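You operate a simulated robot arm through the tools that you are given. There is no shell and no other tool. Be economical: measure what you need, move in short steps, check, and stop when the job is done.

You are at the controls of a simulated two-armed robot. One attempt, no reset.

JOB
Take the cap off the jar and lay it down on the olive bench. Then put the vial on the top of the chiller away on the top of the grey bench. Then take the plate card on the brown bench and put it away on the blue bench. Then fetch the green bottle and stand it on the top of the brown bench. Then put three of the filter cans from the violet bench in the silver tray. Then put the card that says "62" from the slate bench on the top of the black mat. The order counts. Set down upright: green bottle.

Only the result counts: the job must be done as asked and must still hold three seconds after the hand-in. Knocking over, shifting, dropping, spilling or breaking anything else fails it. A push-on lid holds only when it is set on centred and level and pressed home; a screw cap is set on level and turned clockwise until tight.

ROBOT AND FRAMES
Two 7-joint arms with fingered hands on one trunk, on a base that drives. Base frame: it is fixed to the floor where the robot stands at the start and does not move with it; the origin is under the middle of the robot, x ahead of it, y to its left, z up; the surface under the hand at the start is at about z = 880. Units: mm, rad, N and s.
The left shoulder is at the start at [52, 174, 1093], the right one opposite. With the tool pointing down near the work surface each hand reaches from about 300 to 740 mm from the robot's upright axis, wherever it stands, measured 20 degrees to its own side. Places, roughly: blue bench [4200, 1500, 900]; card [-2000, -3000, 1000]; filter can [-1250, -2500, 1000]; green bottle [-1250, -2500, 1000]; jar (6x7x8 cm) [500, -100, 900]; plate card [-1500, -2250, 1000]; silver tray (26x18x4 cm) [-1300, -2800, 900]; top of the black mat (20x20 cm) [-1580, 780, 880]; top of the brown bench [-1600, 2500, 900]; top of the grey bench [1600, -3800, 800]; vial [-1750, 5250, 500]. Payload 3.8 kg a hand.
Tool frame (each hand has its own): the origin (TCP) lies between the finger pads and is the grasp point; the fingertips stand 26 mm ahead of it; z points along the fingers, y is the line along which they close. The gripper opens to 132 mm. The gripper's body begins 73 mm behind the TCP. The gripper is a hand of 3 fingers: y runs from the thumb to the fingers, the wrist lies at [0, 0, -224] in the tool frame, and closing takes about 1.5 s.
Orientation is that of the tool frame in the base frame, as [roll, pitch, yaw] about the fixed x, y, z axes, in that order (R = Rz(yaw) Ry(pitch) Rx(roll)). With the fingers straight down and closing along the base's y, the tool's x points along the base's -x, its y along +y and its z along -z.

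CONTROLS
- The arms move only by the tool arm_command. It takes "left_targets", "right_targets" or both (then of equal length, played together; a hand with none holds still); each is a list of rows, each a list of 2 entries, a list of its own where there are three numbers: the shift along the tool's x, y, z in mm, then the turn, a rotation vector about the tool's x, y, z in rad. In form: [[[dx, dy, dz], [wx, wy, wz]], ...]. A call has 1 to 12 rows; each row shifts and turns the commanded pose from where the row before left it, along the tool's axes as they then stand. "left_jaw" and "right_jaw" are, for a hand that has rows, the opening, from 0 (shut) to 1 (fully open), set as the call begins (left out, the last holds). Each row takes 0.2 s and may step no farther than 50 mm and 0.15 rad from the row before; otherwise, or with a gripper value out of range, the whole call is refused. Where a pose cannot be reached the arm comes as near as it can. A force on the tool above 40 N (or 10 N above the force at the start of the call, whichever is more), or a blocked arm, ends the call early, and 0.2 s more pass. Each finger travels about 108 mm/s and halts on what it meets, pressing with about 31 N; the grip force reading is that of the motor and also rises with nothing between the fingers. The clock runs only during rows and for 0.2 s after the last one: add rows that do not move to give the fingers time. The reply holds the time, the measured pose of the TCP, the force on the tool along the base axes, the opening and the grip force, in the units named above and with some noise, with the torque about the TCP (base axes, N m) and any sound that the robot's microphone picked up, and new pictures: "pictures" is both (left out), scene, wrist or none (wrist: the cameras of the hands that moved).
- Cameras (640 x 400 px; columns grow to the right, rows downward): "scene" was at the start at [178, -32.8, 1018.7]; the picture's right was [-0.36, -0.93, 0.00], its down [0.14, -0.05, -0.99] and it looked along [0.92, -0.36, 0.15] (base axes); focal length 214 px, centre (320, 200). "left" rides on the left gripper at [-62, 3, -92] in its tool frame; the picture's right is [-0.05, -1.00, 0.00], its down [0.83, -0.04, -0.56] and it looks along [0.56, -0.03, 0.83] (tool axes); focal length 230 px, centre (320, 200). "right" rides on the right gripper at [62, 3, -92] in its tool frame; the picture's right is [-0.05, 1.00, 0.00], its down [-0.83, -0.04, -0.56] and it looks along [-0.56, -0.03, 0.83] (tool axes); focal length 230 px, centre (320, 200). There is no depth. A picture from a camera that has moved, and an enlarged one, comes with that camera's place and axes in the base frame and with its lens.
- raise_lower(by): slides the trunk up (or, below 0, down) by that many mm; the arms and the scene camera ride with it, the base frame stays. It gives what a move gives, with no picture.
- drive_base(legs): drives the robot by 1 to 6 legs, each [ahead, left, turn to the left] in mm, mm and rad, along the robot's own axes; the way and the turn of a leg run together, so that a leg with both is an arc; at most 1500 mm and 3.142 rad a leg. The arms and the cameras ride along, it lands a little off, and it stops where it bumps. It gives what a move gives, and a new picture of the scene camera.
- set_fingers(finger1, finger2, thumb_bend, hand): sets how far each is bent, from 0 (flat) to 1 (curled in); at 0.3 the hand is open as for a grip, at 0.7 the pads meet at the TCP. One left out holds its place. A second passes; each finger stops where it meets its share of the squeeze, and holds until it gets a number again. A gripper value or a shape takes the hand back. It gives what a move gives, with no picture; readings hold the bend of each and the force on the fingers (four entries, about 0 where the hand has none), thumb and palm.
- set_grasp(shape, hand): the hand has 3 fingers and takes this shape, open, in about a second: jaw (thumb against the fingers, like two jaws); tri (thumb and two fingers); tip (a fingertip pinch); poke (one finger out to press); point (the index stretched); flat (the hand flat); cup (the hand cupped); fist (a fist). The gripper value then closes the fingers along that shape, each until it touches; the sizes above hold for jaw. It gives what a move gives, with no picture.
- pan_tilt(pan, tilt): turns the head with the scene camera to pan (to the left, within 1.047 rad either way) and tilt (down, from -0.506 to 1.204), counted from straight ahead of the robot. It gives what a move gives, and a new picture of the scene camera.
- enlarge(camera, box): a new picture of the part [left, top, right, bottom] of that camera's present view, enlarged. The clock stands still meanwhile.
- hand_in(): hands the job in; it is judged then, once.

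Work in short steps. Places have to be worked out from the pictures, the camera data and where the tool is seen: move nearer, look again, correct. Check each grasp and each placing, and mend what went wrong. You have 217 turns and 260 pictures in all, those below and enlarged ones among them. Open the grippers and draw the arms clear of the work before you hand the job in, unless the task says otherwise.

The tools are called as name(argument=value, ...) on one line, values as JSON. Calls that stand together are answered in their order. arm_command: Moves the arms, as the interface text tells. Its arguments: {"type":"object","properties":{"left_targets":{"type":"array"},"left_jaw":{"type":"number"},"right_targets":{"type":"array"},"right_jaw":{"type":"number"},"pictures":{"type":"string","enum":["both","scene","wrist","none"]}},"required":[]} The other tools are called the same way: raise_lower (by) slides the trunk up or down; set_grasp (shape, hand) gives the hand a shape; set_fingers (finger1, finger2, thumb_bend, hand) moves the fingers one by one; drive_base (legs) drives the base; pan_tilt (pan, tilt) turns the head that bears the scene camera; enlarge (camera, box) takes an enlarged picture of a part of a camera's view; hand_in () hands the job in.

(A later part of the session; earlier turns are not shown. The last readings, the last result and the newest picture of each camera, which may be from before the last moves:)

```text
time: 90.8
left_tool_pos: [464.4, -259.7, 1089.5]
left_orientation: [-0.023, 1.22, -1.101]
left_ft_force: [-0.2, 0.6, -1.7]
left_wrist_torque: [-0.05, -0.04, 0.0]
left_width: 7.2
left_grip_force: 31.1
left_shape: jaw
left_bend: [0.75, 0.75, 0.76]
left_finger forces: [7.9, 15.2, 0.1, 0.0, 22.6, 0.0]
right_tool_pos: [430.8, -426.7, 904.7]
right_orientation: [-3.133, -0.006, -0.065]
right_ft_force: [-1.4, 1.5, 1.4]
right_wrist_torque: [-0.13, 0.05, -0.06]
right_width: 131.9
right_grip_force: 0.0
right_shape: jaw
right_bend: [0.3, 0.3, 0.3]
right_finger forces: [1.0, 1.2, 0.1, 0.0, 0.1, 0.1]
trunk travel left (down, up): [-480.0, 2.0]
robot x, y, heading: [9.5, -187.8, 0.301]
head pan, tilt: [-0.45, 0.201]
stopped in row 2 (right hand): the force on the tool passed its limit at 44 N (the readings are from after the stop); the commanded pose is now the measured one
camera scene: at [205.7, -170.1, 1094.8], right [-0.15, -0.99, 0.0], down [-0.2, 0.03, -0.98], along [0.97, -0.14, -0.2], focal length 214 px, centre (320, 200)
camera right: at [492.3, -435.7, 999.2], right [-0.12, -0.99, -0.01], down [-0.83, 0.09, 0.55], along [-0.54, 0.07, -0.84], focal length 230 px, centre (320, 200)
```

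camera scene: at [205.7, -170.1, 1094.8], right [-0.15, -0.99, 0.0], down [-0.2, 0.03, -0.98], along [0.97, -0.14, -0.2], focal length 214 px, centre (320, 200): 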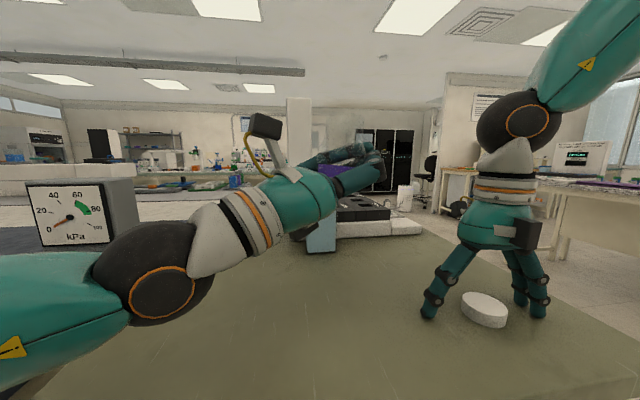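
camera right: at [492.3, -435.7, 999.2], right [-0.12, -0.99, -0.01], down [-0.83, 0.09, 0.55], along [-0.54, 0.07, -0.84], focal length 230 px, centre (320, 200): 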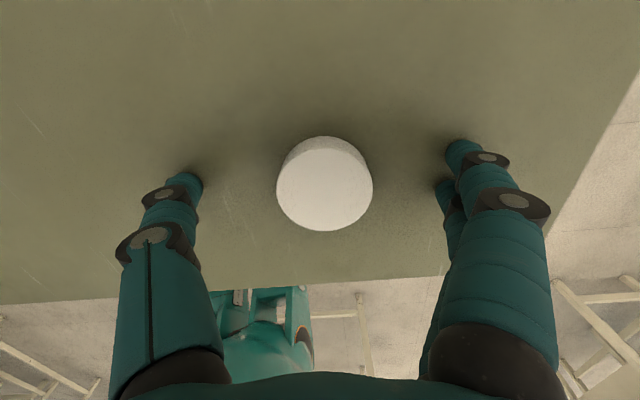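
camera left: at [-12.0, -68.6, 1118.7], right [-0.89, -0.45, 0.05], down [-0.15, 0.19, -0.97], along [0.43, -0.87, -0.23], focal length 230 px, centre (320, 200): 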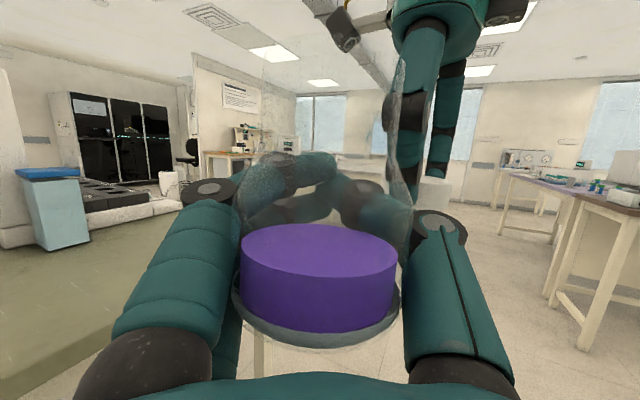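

The cap lies flat on the olive bench. I raise the right hand, partly close and re-yaw it, ready to take the jar by its neck from the left hand.

arm_command(right_targets=[[[0, 0, -40], [0, 0, 0]], [[0, 0, -40], [0, 0, 0]], [[0, 0, -40], [0, 0, 0.15]], [[0, 0, -40], [0, 0, 0.15]], [[0, 0, -40], [0, 0, 0.15]], [[0, 0, -40], [0, 0, 0.15]], [[0, 0, 0], [0, 0, 0.15]], [[0, 0, 0], [0, 0, 0.15]], [[0, 0, 0], [0, 0, 0.15]], [[0, 0, 0], [0, 0, 0]], [[0, 0, 0], [0, 0, 0]], [[0, 0, 0], [0, 0, 0]]], left_targets=[[[0, 0, 0], [0, 0, 0]], [[0, 0, 0], [0, 0, 0]], [[0, 0, 0], [0, 0, 0]], [[0, 0, 0], [0, 0, 0]], [[0, 0, 0], [0, 0, 0]], [[0, 0, 0], [0, 0, 0]], [[0, 0, 0], [0, 0, 0]], [[0, 0, 0], [0, 0, 0]], [[25.3, -6.9, 10.9], [0, 0, 0]], [[25.3, -6.9, 10.9], [0, 0, 0]], [[25.3, -6.9, 10.9], [0, 0, 0]], [[0, 0, 0], [0, 0, 0]]], pictures="both")

```text
time: 93.4
left_tool_pos: [472.5, -319.3, 1032.4]
left_orientation: [-0.008, 1.218, -1.085]
left_ft_force: [0.5, 0.0, -0.4]
left_wrist_torque: [-0.02, -0.01, 0.02]
left_width: 6.9
left_grip_force: 31.2
left_shape: jaw
left_bend: [0.75, 0.75, 0.76]
left_finger forces: [8.0, 15.2, 0.1, 0.0, 22.3, 0.0]
right_tool_pos: [428.2, -428.1, 1147.9]
right_orientation: [-3.127, 0.0, -1.116]
right_ft_force: [0.7, -0.1, -0.3]
right_wrist_torque: [-0.02, 0.01, -0.03]
right_width: 131.8
right_grip_force: 0.0
right_shape: jaw
right_bend: [0.3, 0.3, 0.3]
right_finger forces: [0.0, 0.0, 0.0, 0.0, 0.0, 0.0]
trunk travel left (down, up): [-480.0, 2.0]
robot x, y, heading: [11.5, -188.9, 0.302]
head pan, tilt: [-0.45, 0.201]
camera scene: at [204.5, -169.5, 1096.0], right [-0.15, -0.99, 0.0], down [-0.2, 0.03, -0.98], along [0.97, -0.14, -0.2], focal length 214 px, centre (320, 200)
camera right: at [451.1, -486.2, 1240.5], right [-0.92, -0.39, -0.02], down [-0.34, 0.76, 0.56], along [-0.21, 0.52, -0.83], focal length 230 px, centre (320, 200)
camera left: at [426.3, -223.7, 1058.1], right [-0.89, -0.46, 0.05], down [-0.15, 0.19, -0.97], along [0.43, -0.87, -0.23], focal length 230 px, centre (320, 200)
```

scene: 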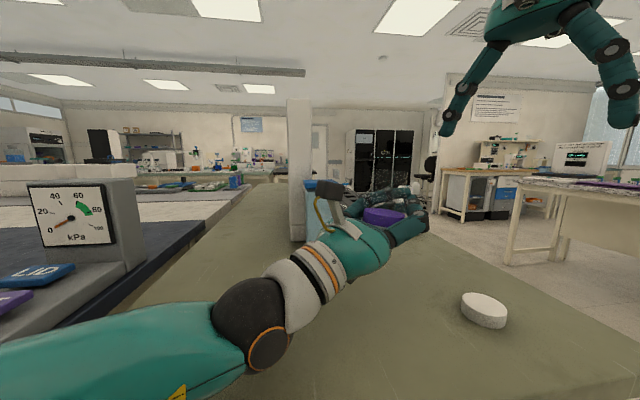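
right: 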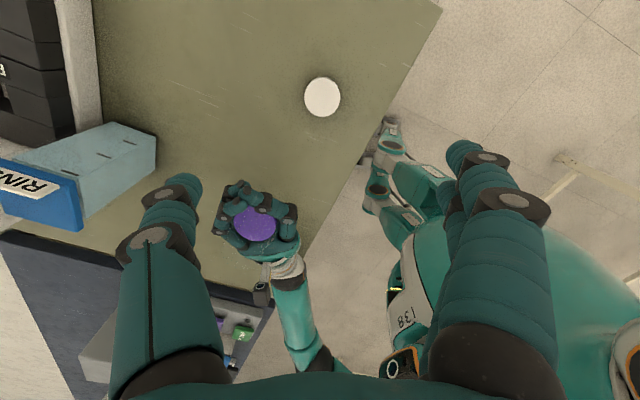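
left: 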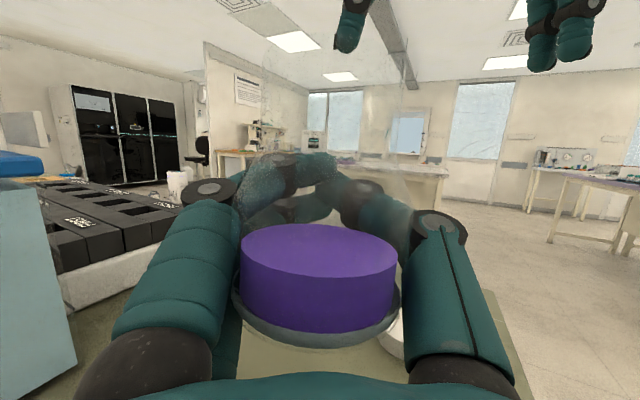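

Jar base is at about [457,-289,1000] held by the left. I bring the right hand above its neck with a half-open grip.

arm_command(right_targets=[[[-28.7, -21.5, 4.5], [0, 0, 0]], [[-28.7, -21.5, 4.5], [0, 0, 0]], [[-28.7, -21.5, 4.5], [0, 0, 0]], [[-28.7, -21.5, 4.5], [0, 0, 0]], [[0, 0, 0], [0, 0, 0]], [[0, 0, 0], [0, 0, 0]]], right_jaw=0.65, pictures="wrist")

```text
time: 94.8
left_tool_pos: [473.6, -319.7, 1032.5]
left_orientation: [-0.008, 1.218, -1.088]
left_ft_force: [0.3, 1.5, -1.1]
left_wrist_torque: [0.0, -0.01, -0.02]
left_width: 6.7
left_grip_force: 31.6
left_shape: jaw
left_bend: [0.75, 0.75, 0.76]
left_finger forces: [7.9, 15.1, 0.0, 0.1, 22.4, 0.0]
right_tool_pos: [454.8, -288.1, 1132.6]
right_orientation: [-3.125, 0.002, -1.115]
right_ft_force: [0.3, 0.4, -0.2]
right_wrist_torque: [-0.01, 0.01, 0.02]
right_width: 86.4
right_grip_force: 0.1
right_shape: jaw
right_bend: [0.7, 0.7, 0.67]
right_finger forces: [0.0, 0.1, 0.0, 0.0, 0.1, 0.1]
trunk travel left (down, up): [-480.0, 2.0]
robot x, y, heading: [7.9, -188.0, 0.303]
head pan, tilt: [-0.45, 0.201]
camera right: at [478.2, -346.7, 1225.5], right [-0.92, -0.39, -0.02], down [-0.34, 0.76, 0.56], along [-0.21, 0.52, -0.83], focal length 230 px, centre (320, 200)
```

right: 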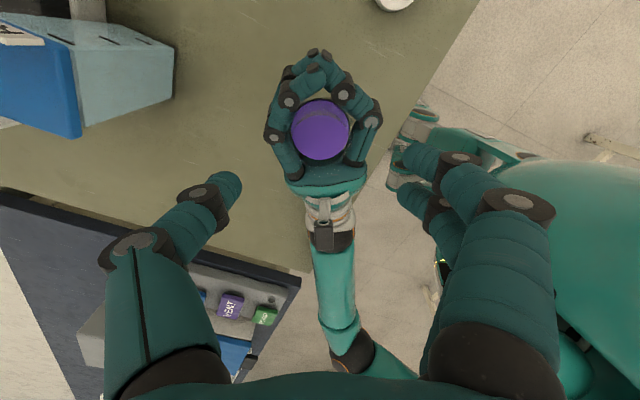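

Aligned over the jar. Descend 51 mm and close on the neck.

arm_command(right_targets=[[[0, 0, 17], [0, 0, 0]], [[0, 0, 17], [0, 0, 0]], [[0, 0, 17], [0, 0, 0]], [[0, 0, 0], [0, 0, 0]]], pictures="wrist")

arm_command(right_targets=[[[0, 0, 0], [0, 0, 0]], [[0, 0, 0], [0, 0, 0]], [[0, 0, 0], [0, 0, 0]], [[0, 0, 0], [0, 0, 0]], [[0, 0, 0], [0, 0, 0]], [[0, 0, 0], [0, 0, 0]]], right_jaw=0.1, pictures="wrist")

```text
time: 95.8
left_tool_pos: [472.3, -319.5, 1032.4]
left_orientation: [-0.01, 1.218, -1.088]
left_ft_force: [-0.3, 0.2, -0.3]
left_wrist_torque: [-0.02, 0.01, 0.01]
left_width: 7.2
left_grip_force: 31.0
left_shape: jaw
left_bend: [0.75, 0.75, 0.76]
left_finger forces: [7.9, 15.1, 0.0, 0.1, 22.3, 0.0]
right_tool_pos: [456.1, -287.6, 1080.7]
right_orientation: [-3.123, 0.002, -1.113]
right_ft_force: [-0.8, -0.6, -0.4]
right_wrist_torque: [-0.03, 0.0, 0.02]
right_width: 86.1
right_grip_force: 0.0
right_shape: jaw
right_bend: [0.7, 0.7, 0.67]
right_finger forces: [0.0, 0.0, 0.0, 0.1, 0.1, 0.1]
trunk travel left (down, up): [-480.0, 2.0]
robot x, y, heading: [9.1, -184.2, 0.304]
head pan, tilt: [-0.45, 0.201]
camera right: at [478.7, -345.5, 1174.4], right [-0.92, -0.39, -0.02], down [-0.34, 0.76, 0.56], along [-0.21, 0.52, -0.83], focal length 230 px, centre (320, 200)
```

right: 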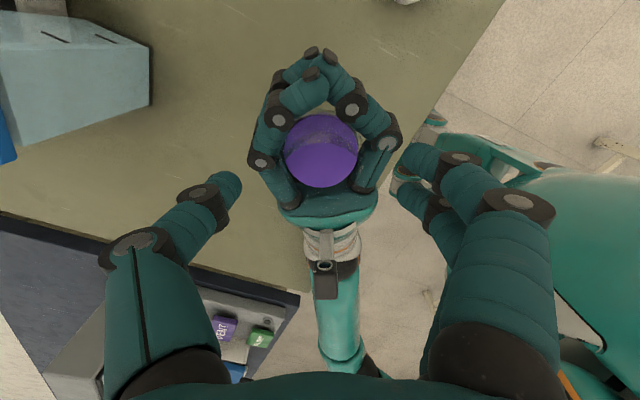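

```text
time: 97.2
left_tool_pos: [472.8, -318.9, 1030.5]
left_orientation: [-0.008, 1.218, -1.087]
left_ft_force: [0.5, -2.2, 0.2]
left_wrist_torque: [0.05, 0.04, -0.18]
left_width: 6.9
left_grip_force: 30.7
left_shape: jaw
left_bend: [0.75, 0.75, 0.76]
left_finger forces: [8.1, 15.3, 0.0, 0.1, 22.6, 0.0]
right_tool_pos: [454.7, -286.9, 1081.9]
right_orientation: [-3.126, 0.001, -1.113]
right_ft_force: [-0.3, 0.4, -1.1]
right_wrist_torque: [0.06, 0.02, 0.19]
right_width: 32.2
right_grip_force: 30.5
right_shape: jaw
right_bend: [0.73, 0.73, 0.7]
right_finger forces: [14.6, 13.8, 0.0, 0.1, 26.9, 0.1]
trunk travel left (down, up): [-480.0, 2.0]
robot x, y, heading: [6.7, -186.6, 0.301]
head pan, tilt: [-0.45, 0.201]
camera right: at [478.8, -345.6, 1174.3], right [-0.92, -0.39, -0.02], down [-0.34, 0.76, 0.56], along [-0.21, 0.52, -0.83], focal length 230 px, centre (320, 200)
```

right: 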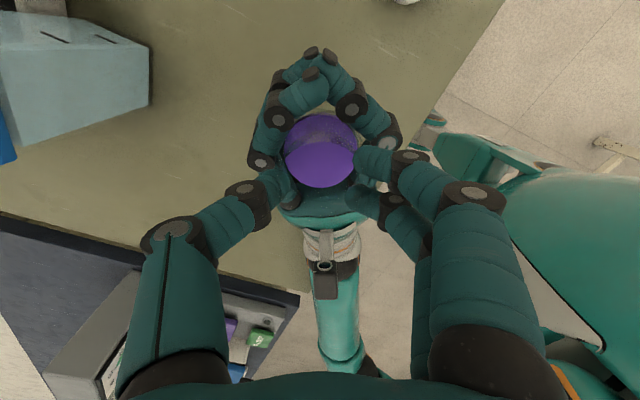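

Right hand holds the neck firmly. Open the left hand and retreat it horizontally.

arm_command(left_targets=[[[0, 0, 0], [0, 0, 0]], [[0, 0, 0], [0, 0, 0]], [[0, 0, 0], [0, 0, 0]], [[0, 0, 0], [0, 0, 0]], [[0, 0, 0], [0, 0, 0]], [[0, 0, 0], [0, 0, 0]], [[-12, 0, -32.8], [0, 0, 0]], [[-12, 0, -32.8], [0, 0, 0]], [[-12, 0, -32.8], [0, 0, 0]], [[-12, 0, -32.8], [0, 0, 0]], [[0, 0, 0], [0, 0, 0]]], left_jaw=1.0, pictures="both")

```text
time: 99.6
left_tool_pos: [407.1, -195.6, 1035.0]
left_orientation: [-0.01, 1.219, -1.09]
left_ft_force: [-0.1, 0.4, -0.7]
left_wrist_torque: [0.0, -0.01, -0.01]
left_width: 132.0
left_grip_force: 0.2
left_shape: jaw
left_bend: [0.3, 0.3, 0.3]
left_finger forces: [0.0, 0.0, 0.0, 0.0, 0.0, 0.0]
right_tool_pos: [456.1, -287.1, 1081.3]
right_orientation: [-3.127, 0.001, -1.112]
right_ft_force: [-0.1, -0.4, 0.0]
right_wrist_torque: [0.0, -0.01, 0.02]
right_width: 32.1
right_grip_force: 30.9
right_shape: jaw
right_bend: [0.73, 0.73, 0.7]
right_finger forces: [14.1, 14.0, 0.1, 0.0, 25.3, 0.0]
trunk travel left (down, up): [-480.0, 2.0]
robot x, y, heading: [12.0, -187.6, 0.303]
head pan, tilt: [-0.45, 0.201]
camera scene: at [204.9, -170.3, 1095.9], right [-0.15, -0.99, 0.0], down [-0.2, 0.03, -0.98], along [0.97, -0.14, -0.2], focal length 214 px, centre (320, 200)
camera left: at [361.0, -100.1, 1060.4], right [-0.89, -0.46, 0.05], down [-0.15, 0.19, -0.97], along [0.43, -0.87, -0.23], focal length 230 px, centre (320, 200)
```

scene: 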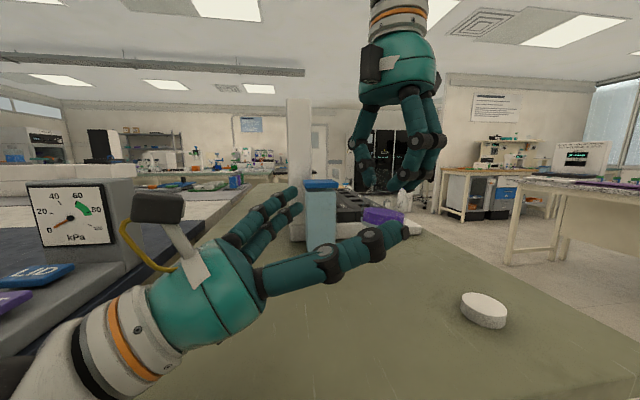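
left: 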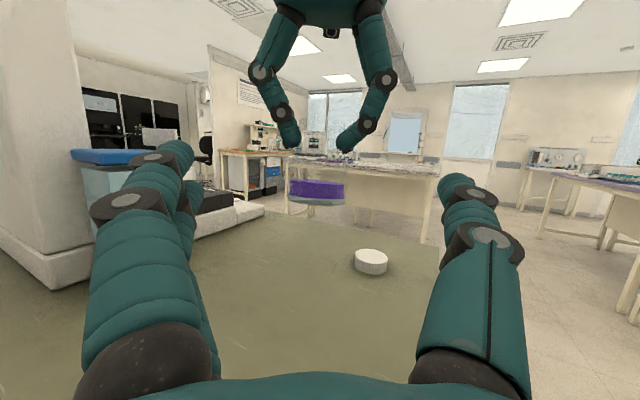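

Jar hangs from the right hand, nearly upright. I fold the left hand up out of the way first (it must clear the panel before I return the jar to its old spot).

arm_command(left_targets=[[[-30, 0, -15], [0, 0, 0]], [[-30, 0, -15], [0, 0.15, 0]], [[-30, 0, -15], [0, 0.15, 0]], [[-30, 0, 0], [0, 0.15, 0]], [[0, 0, 0], [0, 0.15, 0]], [[0, 0, 0], [0, 0.15, 0]], [[0, 0, 0], [0, 0.15, 0]], [[0, 0, 0], [0, 0.15, 0]], [[0, 0, 0], [0, 0.15, 0]], [[0, 0, 0], [0, 0.15, 0]], [[0, 0, 0], [0, 0.15, 0]], [[0, 0, 0], [0, 0.15, 0]]], pictures="scene")

```text
time: 102.2
left_tool_pos: [373.6, -133.6, 1136.0]
left_orientation: [-3.14, 0.271, 2.064]
left_ft_force: [0.0, -0.4, -0.2]
left_wrist_torque: [0.03, -0.04, 0.01]
left_width: 131.9
left_grip_force: 0.1
left_shape: jaw
left_bend: [0.3, 0.3, 0.3]
left_finger forces: [0.1, 0.0, 0.1, 0.0, 0.1, 0.0]
right_tool_pos: [455.7, -287.0, 1081.6]
right_orientation: [-3.124, 0.0, -1.114]
right_ft_force: [0.3, -0.5, -0.3]
right_wrist_torque: [0.05, 0.01, -0.02]
right_width: 31.9
right_grip_force: 31.4
right_shape: jaw
right_bend: [0.73, 0.73, 0.7]
right_finger forces: [14.1, 14.0, 0.0, 0.0, 25.5, 0.1]
trunk travel left (down, up): [-480.0, 2.0]
robot x, y, heading: [9.1, -184.6, 0.306]
head pan, tilt: [-0.45, 0.201]
camera scene: at [204.8, -170.6, 1096.0], right [-0.15, -0.99, 0.0], down [-0.2, 0.03, -0.98], along [0.97, -0.14, -0.2], focal length 214 px, centre (320, 200)
```

scene: 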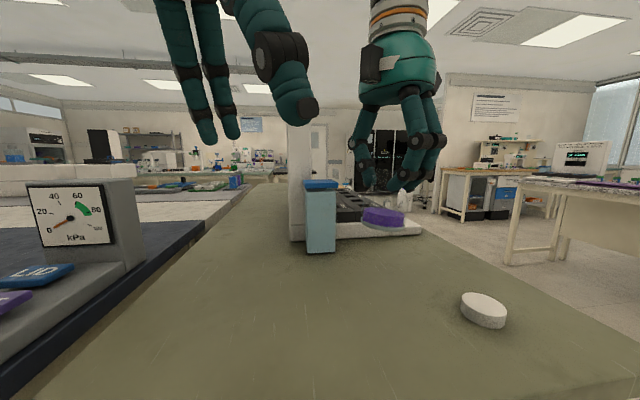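

Left hand clear. Drive sideways to bring the jar back near its old place.

drive_base(legs=[[65, 172, 0]])

arm_command(right_targets=[[[0, 0, 35], [0, 0, 0]], [[0, 0, 35], [0, 0, 0]], [[0, 0, 35], [0, 0, 0]], [[0, 0, 0], [0, 0, 0]]], pictures="scene")

```text
time: 104.3
left_tool_pos: [384.6, 52.7, 1135.4]
left_orientation: [-3.137, 0.276, 2.063]
left_ft_force: [0.5, -0.5, 0.8]
left_wrist_torque: [0.0, -0.01, 0.0]
left_width: 131.9
left_grip_force: 0.0
left_shape: jaw
left_bend: [0.3, 0.3, 0.3]
left_finger forces: [0.0, 0.1, 0.1, 0.0, 0.0, 0.1]
right_tool_pos: [465.7, -101.2, 1081.6]
right_orientation: [-3.127, 0.002, -1.115]
right_ft_force: [-0.4, -0.4, 0.2]
right_wrist_torque: [0.01, 0.0, 0.05]
right_width: 31.6
right_grip_force: 30.6
right_shape: jaw
right_bend: [0.73, 0.73, 0.7]
right_finger forces: [14.2, 14.1, 0.0, 0.0, 25.3, 0.0]
trunk travel left (down, up): [-480.0, 2.0]
robot x, y, heading: [19.7, -2.7, 0.302]
head pan, tilt: [-0.45, 0.201]
camera scene: at [214.9, 16.3, 1096.0], right [-0.15, -0.99, 0.0], down [-0.2, 0.03, -0.98], along [0.97, -0.15, -0.2], focal length 214 px, centre (320, 200)
```

scene: 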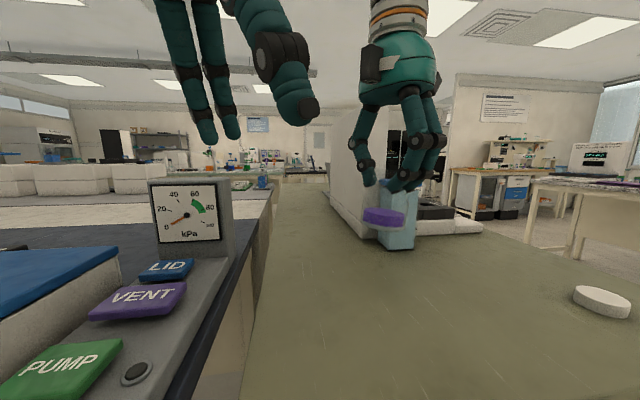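

```text
time: 105.3
left_tool_pos: [384.3, 52.2, 1134.5]
left_orientation: [-3.139, 0.274, 2.061]
left_ft_force: [0.3, 0.5, 0.3]
left_wrist_torque: [0.01, 0.0, -0.04]
left_width: 131.9
left_grip_force: 0.1
left_shape: jaw
left_bend: [0.3, 0.3, 0.3]
left_finger forces: [0.0, 0.0, 0.1, 0.1, 0.1, 0.1]
right_tool_pos: [469.0, -99.4, 977.1]
right_orientation: [-3.124, 0.001, -1.117]
right_ft_force: [0.6, 0.2, 0.3]
right_wrist_torque: [0.0, -0.02, 0.01]
right_width: 31.9
right_grip_force: 31.0
right_shape: jaw
right_bend: [0.73, 0.73, 0.7]
right_finger forces: [14.2, 14.2, 0.1, 0.0, 25.4, 0.0]
trunk travel left (down, up): [-480.0, 2.0]
robot x, y, heading: [20.0, -0.6, 0.299]
head pan, tilt: [-0.45, 0.201]
camera scene: at [214.7, 16.5, 1096.1], right [-0.15, -0.99, 0.0], down [-0.2, 0.03, -0.98], along [0.97, -0.15, -0.2], focal length 214 px, centre (320, 200)
```

scene: 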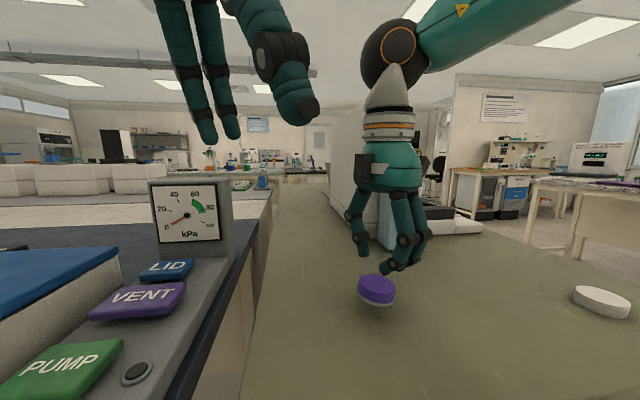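

The jar looks tilted; I enlarge to measure it before setting it down.

enlarge(camera="scene", box=[320, 230, 440, 320])

arm_command(right_targets=[[[0, 0, 0], [0, 0, 0]]], pictures="wrist")

```text
4.44 times, centred on (380, 275) of scene
camera zoom: at [214.7, 16.5, 1096.1], right [-0.15, -0.99, 0.0], down [-0.2, 0.03, -0.98], along [0.97, -0.15, -0.2], focal length 953 px, centre (53, -133)
```

zoom: 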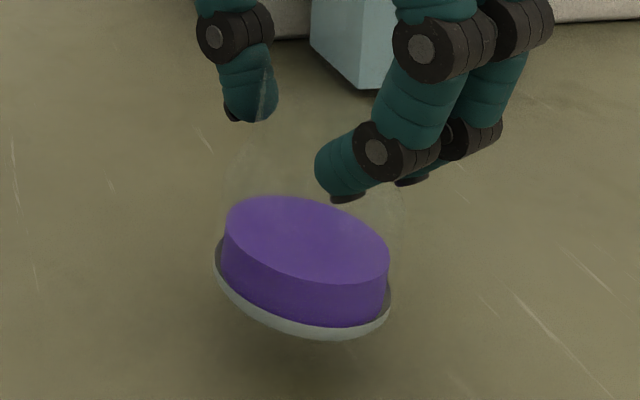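

```text
time: 105.7
left_tool_pos: [385.0, 52.1, 1133.7]
left_orientation: [-3.138, 0.274, 2.063]
left_ft_force: [0.5, 0.3, 0.7]
left_wrist_torque: [0.0, -0.01, 0.01]
left_width: 131.9
left_grip_force: 0.1
left_shape: jaw
left_bend: [0.3, 0.3, 0.3]
left_finger forces: [0.0, 0.0, 0.0, 0.0, 0.0, 0.0]
right_tool_pos: [469.1, -99.8, 976.8]
right_orientation: [-3.125, 0.002, -1.115]
right_ft_force: [-0.6, -0.6, -0.2]
right_wrist_torque: [0.0, -0.04, 0.02]
right_width: 31.5
right_grip_force: 31.3
right_shape: jaw
right_bend: [0.73, 0.73, 0.7]
right_finger forces: [14.2, 14.1, 0.0, 0.1, 25.5, 0.0]
trunk travel left (down, up): [-480.0, 2.0]
robot x, y, heading: [19.3, -1.7, 0.299]
head pan, tilt: [-0.45, 0.201]
camera right: at [492.9, -158.2, 1070.4], right [-0.92, -0.39, -0.02], down [-0.33, 0.76, 0.56], along [-0.21, 0.52, -0.83], focal length 230 px, centre (320, 200)
```

right: 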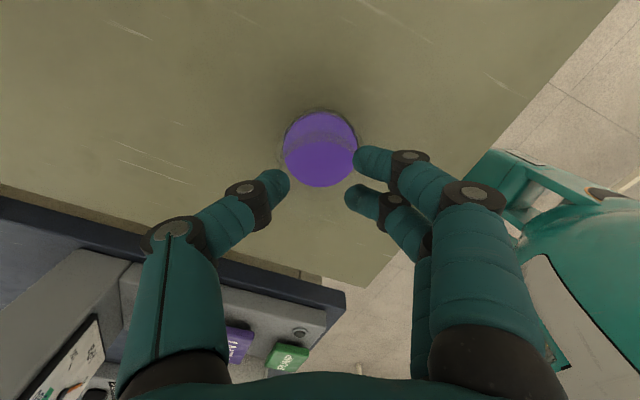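

Its -y side hangs about 11° low. I counter-rotate the right hand about base x and look again.

arm_command(right_targets=[[[0, 0, 0], [-0.042, 0.085, 0]], [[0, 0, 0], [-0.042, 0.085, 0]], [[0, 0, 0], [0, 0, 0]]], pictures="none")

enlarge(camera="scene", box=[310, 220, 450, 325])

```text
time: 106.5
left_tool_pos: [384.7, 52.6, 1134.6]
left_orientation: [-3.139, 0.274, 2.063]
left_ft_force: [-0.1, -0.8, -0.1]
left_wrist_torque: [0.0, 0.0, -0.03]
left_width: 131.8
left_grip_force: 0.1
left_shape: jaw
left_bend: [0.3, 0.3, 0.3]
left_finger forces: [0.0, 0.0, 0.0, 0.0, 0.0, 0.0]
right_tool_pos: [457.4, -130.9, 989.6]
right_orientation: [3.073, -0.17, -1.109]
right_ft_force: [-0.4, 0.6, 0.8]
right_wrist_torque: [0.02, -0.02, -0.05]
right_width: 31.9
right_grip_force: 31.0
right_shape: jaw
right_bend: [0.73, 0.73, 0.7]
right_finger forces: [14.3, 14.2, 0.1, 0.0, 25.5, 0.0]
right hand out of reach, approached as far as the arm can: row 1, 2
trunk travel left (down, up): [-480.0, 2.0]
robot x, y, heading: [20.6, 0.1, 0.299]
head pan, tilt: [-0.45, 0.201]
```

```text
3.81 times, centred on (380, 272) of scene
camera zoom: at [215.1, 16.3, 1096.0], right [-0.15, -0.99, 0.0], down [-0.2, 0.03, -0.98], along [0.97, -0.15, -0.2], focal length 817 px, centre (91, -76)
```

zoom: 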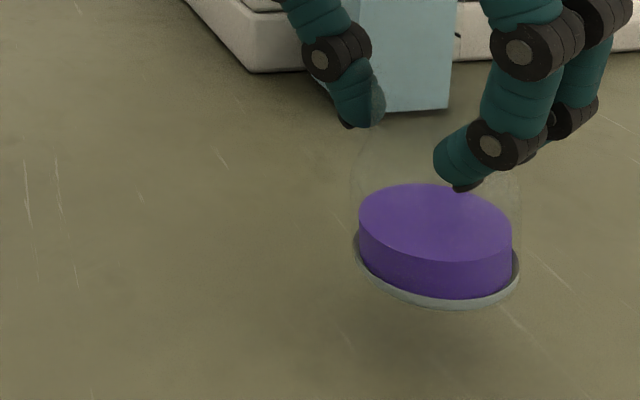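

Level now. Lower vertically until contact.

arm_command(right_targets=[[[-1.7, -0.83, 9.8], [0, 0, 0]], [[-1.7, -0.83, 9.8], [0, 0, 0]], [[-0.5, -0.25, 2.9], [0, 0, 0]], [[-0.5, -0.25, 2.9], [0, 0, 0]], [[0, 0, 0], [0, 0, 0]]], pictures="none")

enlarge(camera="scene", box=[310, 220, 450, 325])

```text
time: 107.7
left_tool_pos: [383.9, 53.0, 1135.3]
left_orientation: [-3.139, 0.274, 2.063]
left_ft_force: [-0.3, -0.4, 0.5]
left_wrist_torque: [0.04, 0.02, -0.01]
left_width: 131.9
left_grip_force: 0.1
left_shape: jaw
left_bend: [0.3, 0.3, 0.3]
left_finger forces: [0.0, 0.0, 0.1, 0.0, 0.0, 0.1]
right_tool_pos: [453.0, -137.5, 966.7]
right_orientation: [3.075, -0.169, -1.111]
right_ft_force: [0.2, 0.2, 0.1]
right_wrist_torque: [-0.03, -0.01, -0.04]
right_width: 31.5
right_grip_force: 30.9
right_shape: jaw
right_bend: [0.73, 0.73, 0.7]
right_finger forces: [14.2, 14.2, 0.0, 0.1, 25.5, 0.0]
right hand out of reach, approached as far as the arm can: row 2
trunk travel left (down, up): [-480.0, 2.0]
robot x, y, heading: [16.4, -1.8, 0.303]
head pan, tilt: [-0.45, 0.201]
```

```text
3.81 times, centred on (380, 272) of scene
camera zoom: at [214.9, 16.3, 1096.0], right [-0.15, -0.99, 0.0], down [-0.2, 0.03, -0.98], along [0.97, -0.15, -0.2], focal length 817 px, centre (91, -76)
```

zoom: 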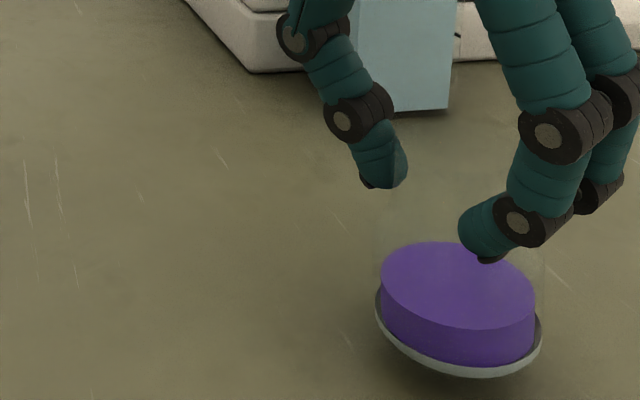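

Close to the surface. Continue in 2 mm steps until it touches.

arm_command(right_targets=[[[-0.2, -0.2, 2], [0, 0, 0]], [[-0.2, -0.2, 2], [0, 0, 0]], [[-0.2, -0.2, 2], [0, 0, 0]], [[-0.2, -0.2, 2], [0, 0, 0]], [[0, 0, 0], [0, 0, 0]]], pictures="none")

enlarge(camera="scene", box=[310, 220, 450, 325])

```text
time: 108.9
left_tool_pos: [383.5, 52.8, 1134.9]
left_orientation: [-3.137, 0.273, 2.063]
left_ft_force: [0.3, 0.5, -0.2]
left_wrist_torque: [-0.03, -0.02, 0.03]
left_width: 132.0
left_grip_force: 0.0
left_shape: jaw
left_bend: [0.3, 0.3, 0.3]
left_finger forces: [0.0, 0.0, 0.0, 0.1, 0.1, 0.1]
right_tool_pos: [453.1, -141.3, 960.1]
right_orientation: [3.075, -0.169, -1.112]
right_ft_force: [-0.5, -0.2, 0.4]
right_wrist_torque: [0.02, 0.01, 0.05]
right_width: 31.6
right_grip_force: 31.2
right_shape: jaw
right_bend: [0.73, 0.73, 0.7]
right_finger forces: [14.3, 14.2, 0.1, 0.0, 25.4, 0.1]
right hand out of reach, approached as far as the arm can: row 2
trunk travel left (down, up): [-480.0, 2.0]
robot x, y, heading: [19.5, 2.3, 0.302]
head pan, tilt: [-0.45, 0.201]
```

```text
3.81 times, centred on (380, 272) of scene
camera zoom: at [214.9, 16.3, 1096.0], right [-0.15, -0.99, 0.0], down [-0.2, 0.03, -0.98], along [0.97, -0.15, -0.2], focal length 817 px, centre (91, -76)
```

zoom: 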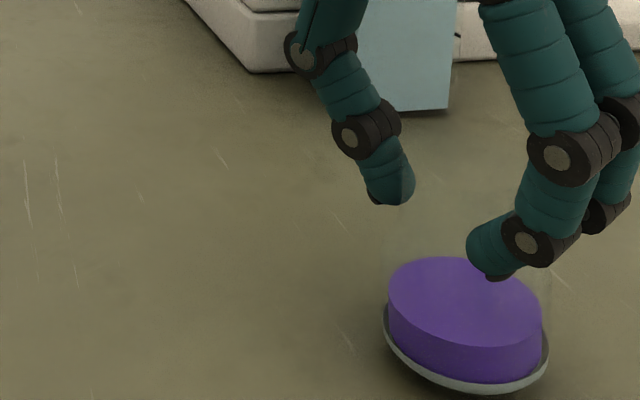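

Roughly 12 mm remain. Continue down.

arm_command(right_targets=[[[-0.2, -0.2, 3], [0, 0, 0]], [[-0.2, -0.2, 3], [0, 0, 0]], [[-0.2, -0.2, 2], [0, 0, 0]], [[-0.2, -0.2, 2], [0, 0, 0]], [[-0.2, -0.2, 1.5], [0, 0, 0]], [[-0.2, -0.2, 1.5], [0, 0, 0]], [[0, 0, 0], [0, 0, 0]]], pictures="none")

enlarge(camera="scene", box=[320, 235, 460, 340])

```text
time: 110.5
left_tool_pos: [384.1, 51.9, 1134.9]
left_orientation: [-3.141, 0.273, 2.062]
left_ft_force: [1.0, 0.2, 0.1]
left_wrist_torque: [0.01, 0.0, 0.01]
left_width: 131.8
left_grip_force: 0.0
left_shape: jaw
left_bend: [0.3, 0.3, 0.3]
left_finger forces: [0.0, 0.1, 0.0, 0.0, 0.1, 0.0]
right_tool_pos: [450.9, -145.6, 951.4]
right_orientation: [3.076, -0.17, -1.112]
right_ft_force: [1.1, -5.2, 20.0]
right_wrist_torque: [0.0, -0.16, -0.01]
right_width: 32.8
right_grip_force: 31.5
right_shape: jaw
right_bend: [0.73, 0.73, 0.71]
right_finger forces: [17.9, 18.0, 0.0, 0.0, 29.9, 0.1]
right hand out of reach, approached as far as the arm can: row 2, 6
trunk travel left (down, up): [-480.0, 2.0]
robot x, y, heading: [21.1, -2.3, 0.301]
head pan, tilt: [-0.45, 0.201]
```

```text
3.81 times, centred on (390, 288) of scene
camera zoom: at [214.0, 16.2, 1096.4], right [-0.15, -0.99, 0.0], down [-0.2, 0.03, -0.98], along [0.97, -0.15, -0.2], focal length 817 px, centre (53, -133)
```

zoom: 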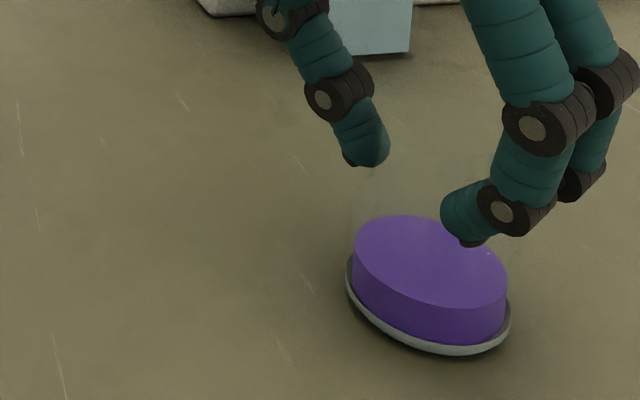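

It stands on the bench (20 N contact). Open and lift straight up.

arm_command(right_targets=[[[0.3, 0.15, -1.5], [0, 0, 0]], [[0, 0, 0], [0, 0, 0]], [[0, 0, 0], [0, 0, 0]], [[0, 0, 0], [0, 0, 0]], [[0, 0, 0], [0, 0, 0]], [[0, 0, 0], [0, 0, 0]], [[5, 2, -30], [0, 0, 0]], [[5, 2, -30], [0, 0, 0]], [[5, 2, -30], [0, 0, 0]], [[5, 2, -30], [0, 0, 0]], [[0, 0, 0], [0, 0, 0]]], right_jaw=1.0, pictures="scene")

```text
time: 112.9
left_tool_pos: [384.7, 52.1, 1135.5]
left_orientation: [-3.138, 0.272, 2.063]
left_ft_force: [0.6, 0.7, 0.0]
left_wrist_torque: [0.0, -0.01, 0.0]
left_width: 132.0
left_grip_force: 0.1
left_shape: jaw
left_bend: [0.3, 0.3, 0.3]
left_finger forces: [0.0, 0.0, 0.0, 0.1, 0.0, 0.1]
right_tool_pos: [451.3, -144.8, 1074.5]
right_orientation: [3.071, -0.169, -1.109]
right_ft_force: [0.3, 0.5, 0.3]
right_wrist_torque: [0.04, 0.01, 0.03]
right_width: 132.0
right_grip_force: 0.1
right_shape: jaw
right_bend: [0.3, 0.3, 0.3]
right_finger forces: [0.0, 0.0, 0.1, 0.0, 0.1, 0.0]
trunk travel left (down, up): [-480.0, 2.0]
robot x, y, heading: [20.2, 0.5, 0.302]
head pan, tilt: [-0.45, 0.201]
camera scene: at [215.2, 16.3, 1095.9], right [-0.15, -0.99, 0.0], down [-0.2, 0.03, -0.98], along [0.97, -0.15, -0.2], focal length 214 px, centre (320, 200)
```

scene: 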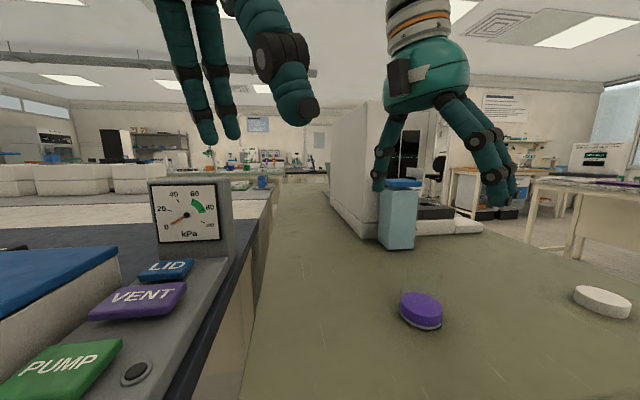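

Jar stands open on the bench and the cap lies beside it. I back away and bring both hands to neutral straight-down poses for travel.

drive_base(legs=[[-600, 0, 0]])

arm_command(left_targets=[[[0, 0, 0], [0, 0.137, 0]], [[0, 0, 0], [0, 0.137, 0]], [[0, 0, 0], [0, 0, -0.15]], [[0, 0, 0], [0, 0, -0.15]], [[0, 0, 0], [0, 0, -0.15]], [[0, 0, 0], [0, 0, -0.15]], [[0, 0, 0], [0, 0, -0.15]], [[0, 0, 0], [0, 0, -0.15]], [[0, 0, 0], [0, 0, -0.15]], [[0, 0, 0], [0, 0, -0.15]], [[0, 0, 0], [0, 0, -0.15]], [[0, 0, 0], [0, 0, 0]]], right_targets=[[[0, 0, 0], [0.042, -0.085, 0]], [[0, 0, 0], [0.042, -0.085, 0]], [[0, 0, 0], [0, 0, 0.15]], [[0, 0, 0], [0, 0, 0.15]], [[0, 0, 0], [0, 0, 0.15]], [[0, 0, 0], [0, 0, 0.15]], [[0, 0, 0], [0, 0, 0.15]], [[0, 0, 0], [0, 0, 0.15]], [[0, 0, 0], [0, 0, 0.15]], [[0, 0, 0], [0, 0, 0.15]], [[0, 0, 0], [0, 0, 0.15]], [[0, 0, 0], [0, 0, 0.15]]], pictures="none")

pan_tilt(pan=1.0, tilt=0.1)

```text
time: 116.4
left_tool_pos: [-200.9, -128.5, 1134.5]
left_orientation: [-3.138, 0.274, 2.06]
left_ft_force: [0.0, 0.1, -0.2]
left_wrist_torque: [-0.03, -0.02, -0.01]
left_width: 132.0
left_grip_force: 0.0
left_shape: jaw
left_bend: [0.3, 0.3, 0.3]
left_finger forces: [0.0, 0.0, 0.0, 0.1, 0.0, 0.1]
right_tool_pos: [-135.8, -328.0, 1072.1]
right_orientation: [3.074, -0.17, -1.113]
right_ft_force: [-0.7, 0.1, 0.4]
right_wrist_torque: [0.0, 0.05, 0.01]
right_width: 132.0
right_grip_force: 0.0
right_shape: jaw
right_bend: [0.3, 0.3, 0.3]
right_finger forces: [0.0, 0.1, 0.0, 0.0, 0.0, 0.0]
trunk travel left (down, up): [-480.0, 2.0]
robot x, y, heading: [-568.0, -181.4, 0.3]
head pan, tilt: [-0.45, 0.201]
camera scene: at [-370.9, -165.2, 1095.9], right [-0.15, -0.99, 0.0], down [-0.2, 0.03, -0.98], along [0.97, -0.15, -0.2], focal length 214 px, centre (320, 200)
```

scene: 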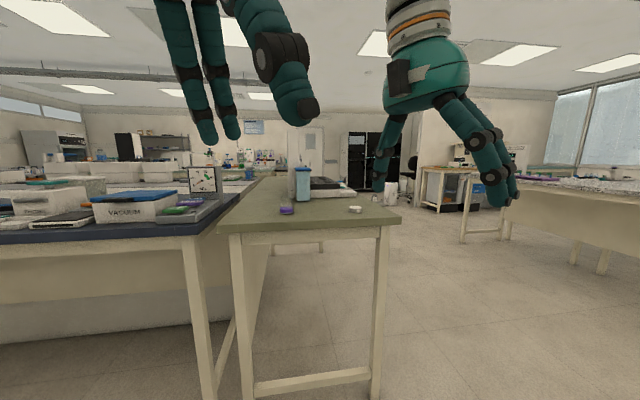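

```text
time: 119.0
left_tool_pos: [-203.1, -129.5, 1135.6]
left_orientation: [-3.14, -0.005, -2.873]
left_ft_force: [-0.8, 0.4, -0.3]
left_wrist_torque: [0.01, -0.01, -0.02]
left_width: 132.2
left_grip_force: 0.0
left_shape: jaw
left_bend: [0.3, 0.3, 0.3]
left_finger forces: [0.0, 0.1, 0.1, 0.0, 0.1, 0.1]
right_tool_pos: [-135.3, -326.2, 1073.2]
right_orientation: [-3.141, 0.016, -2.619]
right_ft_force: [0.1, 0.8, -0.1]
right_wrist_torque: [0.05, 0.01, 0.0]
right_width: 132.0
right_grip_force: 0.0
right_shape: jaw
right_bend: [0.3, 0.3, 0.3]
right_finger forces: [0.0, 0.0, 0.0, 0.0, 0.1, 0.0]
trunk travel left (down, up): [-480.0, 2.0]
robot x, y, heading: [-568.0, -181.8, 0.298]
head pan, tilt: [-0.45, 0.201]
```

```text
time: 120.6
left_tool_pos: [-201.6, -129.8, 1135.6]
left_orientation: [-3.141, -0.004, -2.874]
left_ft_force: [-0.6, 0.8, 0.0]
left_wrist_torque: [-0.01, -0.04, -0.02]
left_width: 132.2
left_grip_force: 0.0
left_shape: jaw
left_bend: [0.3, 0.3, 0.3]
left_finger forces: [0.0, 0.0, 0.0, 0.0, 0.0, 0.0]
right_tool_pos: [-136.0, -327.2, 1073.3]
right_orientation: [3.141, 0.018, -2.616]
right_ft_force: [-0.2, 0.6, 0.1]
right_wrist_torque: [0.01, -0.01, 0.0]
right_width: 131.8
right_grip_force: 0.0
right_shape: jaw
right_bend: [0.3, 0.3, 0.3]
right_finger forces: [0.0, 0.0, 0.1, 0.1, 0.0, 0.0]
trunk travel left (down, up): [-480.0, 2.0]
robot x, y, heading: [-565.3, -179.2, 0.3]
head pan, tilt: [1.0, 0.099]
camera scene: at [-438.2, -62.5, 1105.4], right [0.96, -0.27, 0.0], down [-0.03, -0.1, -1.0], along [0.27, 0.96, -0.1], focal length 214 px, centre (320, 200)
```

scene: 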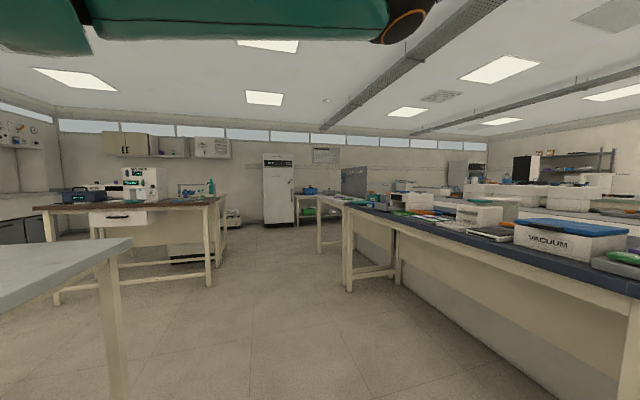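

I can see the brown bench on the left and the back wall. Zoom in where the chiller (about [-1750,5250]) should appear.

enlarge(camera="scene", box=[40, 130, 360, 300])

```text
2.00 times, centred on (200, 215) of scene
camera zoom: at [-438.2, -62.5, 1105.4], right [0.96, -0.27, 0.0], down [-0.03, -0.1, -1.0], along [0.27, 0.96, -0.1], focal length 429 px, centre (560, 170)
```

zoom: 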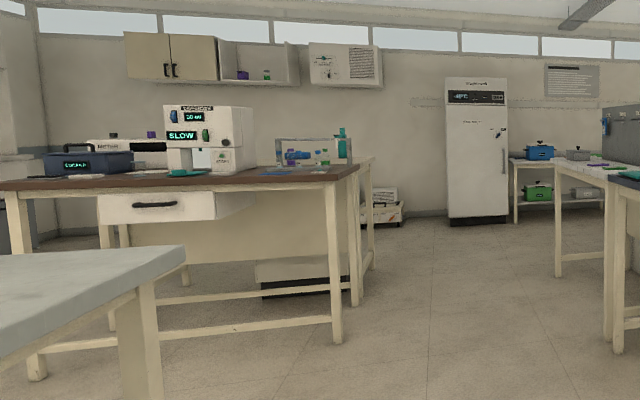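

Corridor between x≈-890 and x≈390 is open toward +y. Turn to face +y and drive up it about 3 m, then look.

drive_base(legs=[[0, 0, 1.271], [1500, -200, 0], [1500, 0, 0], [500, 0, 0]])

pan_tilt(pan=0.6, tilt=0.25)

```text
refused: leg 2 is longer than a leg can be; nothing moved
```

```text
time: 121.4
left_tool_pos: [-202.3, -129.4, 1134.8]
left_orientation: [-3.142, -0.004, -2.874]
left_ft_force: [-0.4, -0.4, -0.3]
left_wrist_torque: [0.02, -0.01, -0.03]
left_width: 131.7
left_grip_force: 0.2
left_shape: jaw
left_bend: [0.3, 0.3, 0.3]
left_finger forces: [0.0, 0.0, 0.1, 0.1, 0.0, 0.1]
right_tool_pos: [-136.6, -325.6, 1073.4]
right_orientation: [3.141, 0.018, -2.618]
right_ft_force: [-0.4, -0.2, -0.1]
right_wrist_torque: [0.0, -0.01, -0.01]
right_width: 131.9
right_grip_force: 0.0
right_shape: jaw
right_bend: [0.3, 0.3, 0.3]
right_finger forces: [0.0, 0.0, 0.0, 0.0, 0.1, 0.1]
trunk travel left (down, up): [-480.0, 2.0]
robot x, y, heading: [-566.6, -183.0, 0.296]
head pan, tilt: [0.6, 0.25]
camera scene: at [-405.0, -78.0, 1091.5], right [0.78, -0.62, 0.0], down [-0.15, -0.19, -0.97], along [0.6, 0.76, -0.25], focal length 214 px, centre (320, 200)
```

scene: 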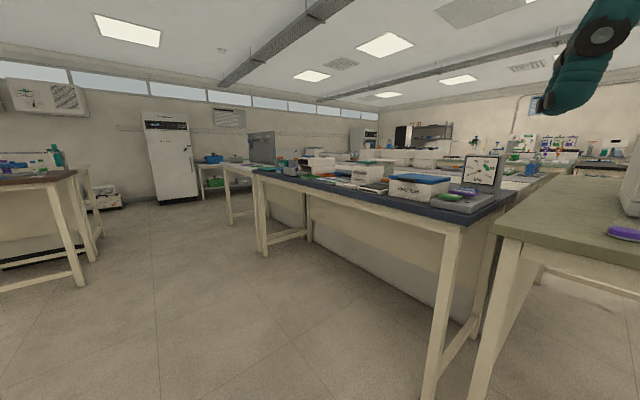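

Shorten the leg and drive.

drive_base(legs=[[0, 0, 1.271], [1450, -200, 0], [1450, 0, 0], [600, 0, 0]])

```text
time: 141.7
left_tool_pos: [-224.9, 3690.8, 1134.8]
left_orientation: [3.141, -0.004, -1.647]
left_ft_force: [0.1, 0.2, -0.5]
left_wrist_torque: [-0.02, 0.03, -0.01]
left_width: 131.7
left_grip_force: 0.0
left_shape: jaw
left_bend: [0.3, 0.3, 0.3]
left_finger forces: [0.0, 0.0, 0.0, 0.1, 0.1, 0.0]
right_tool_pos: [-17.2, 3687.8, 1072.6]
right_orientation: [3.141, 0.018, -1.389]
right_ft_force: [0.4, -0.3, 0.2]
right_wrist_torque: [-0.02, 0.0, -0.01]
right_width: 131.8
right_grip_force: 0.0
right_shape: jaw
right_bend: [0.3, 0.3, 0.3]
right_finger forces: [0.1, 0.0, 0.0, 0.0, 0.1, 0.0]
trunk travel left (down, up): [-480.0, 2.0]
robot x, y, heading: [-296.1, 3331.6, 1.532]
head pan, tilt: [0.6, 0.25]
camera scene: at [-343.5, 3515.5, 1091.5], right [0.85, 0.53, 0.0], down [0.13, -0.21, -0.97], along [-0.51, 0.82, -0.25], focal length 214 px, centre (320, 200)
```

scene: 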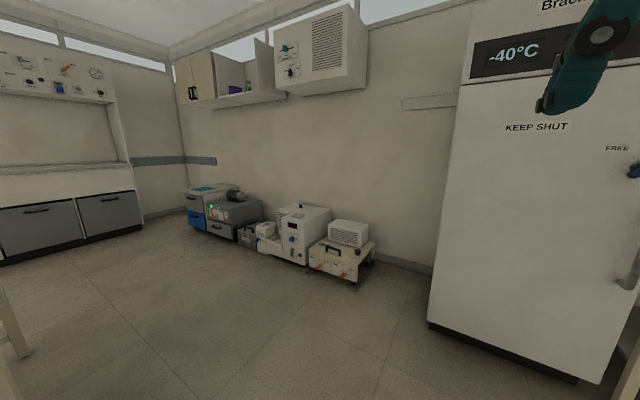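

The floor-standing units by the wall match. Zoom in on them.

enlarge(camera="scene", box=[170, 170, 400, 300])

```text
2.78 times, centred on (285, 235) of scene
camera zoom: at [-343.5, 3515.5, 1091.5], right [0.85, 0.53, 0.0], down [0.13, -0.21, -0.97], along [-0.51, 0.82, -0.25], focal length 597 px, centre (417, 103)
```

zoom: 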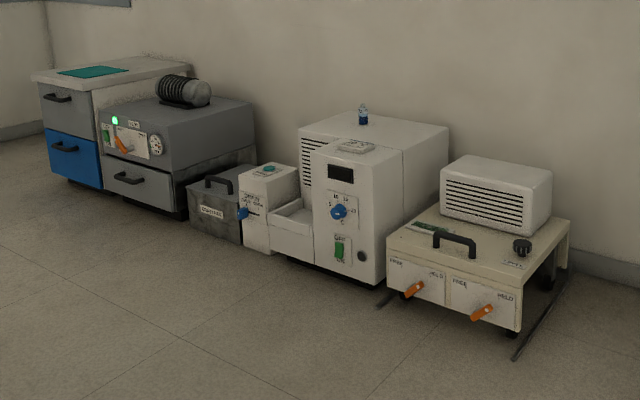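

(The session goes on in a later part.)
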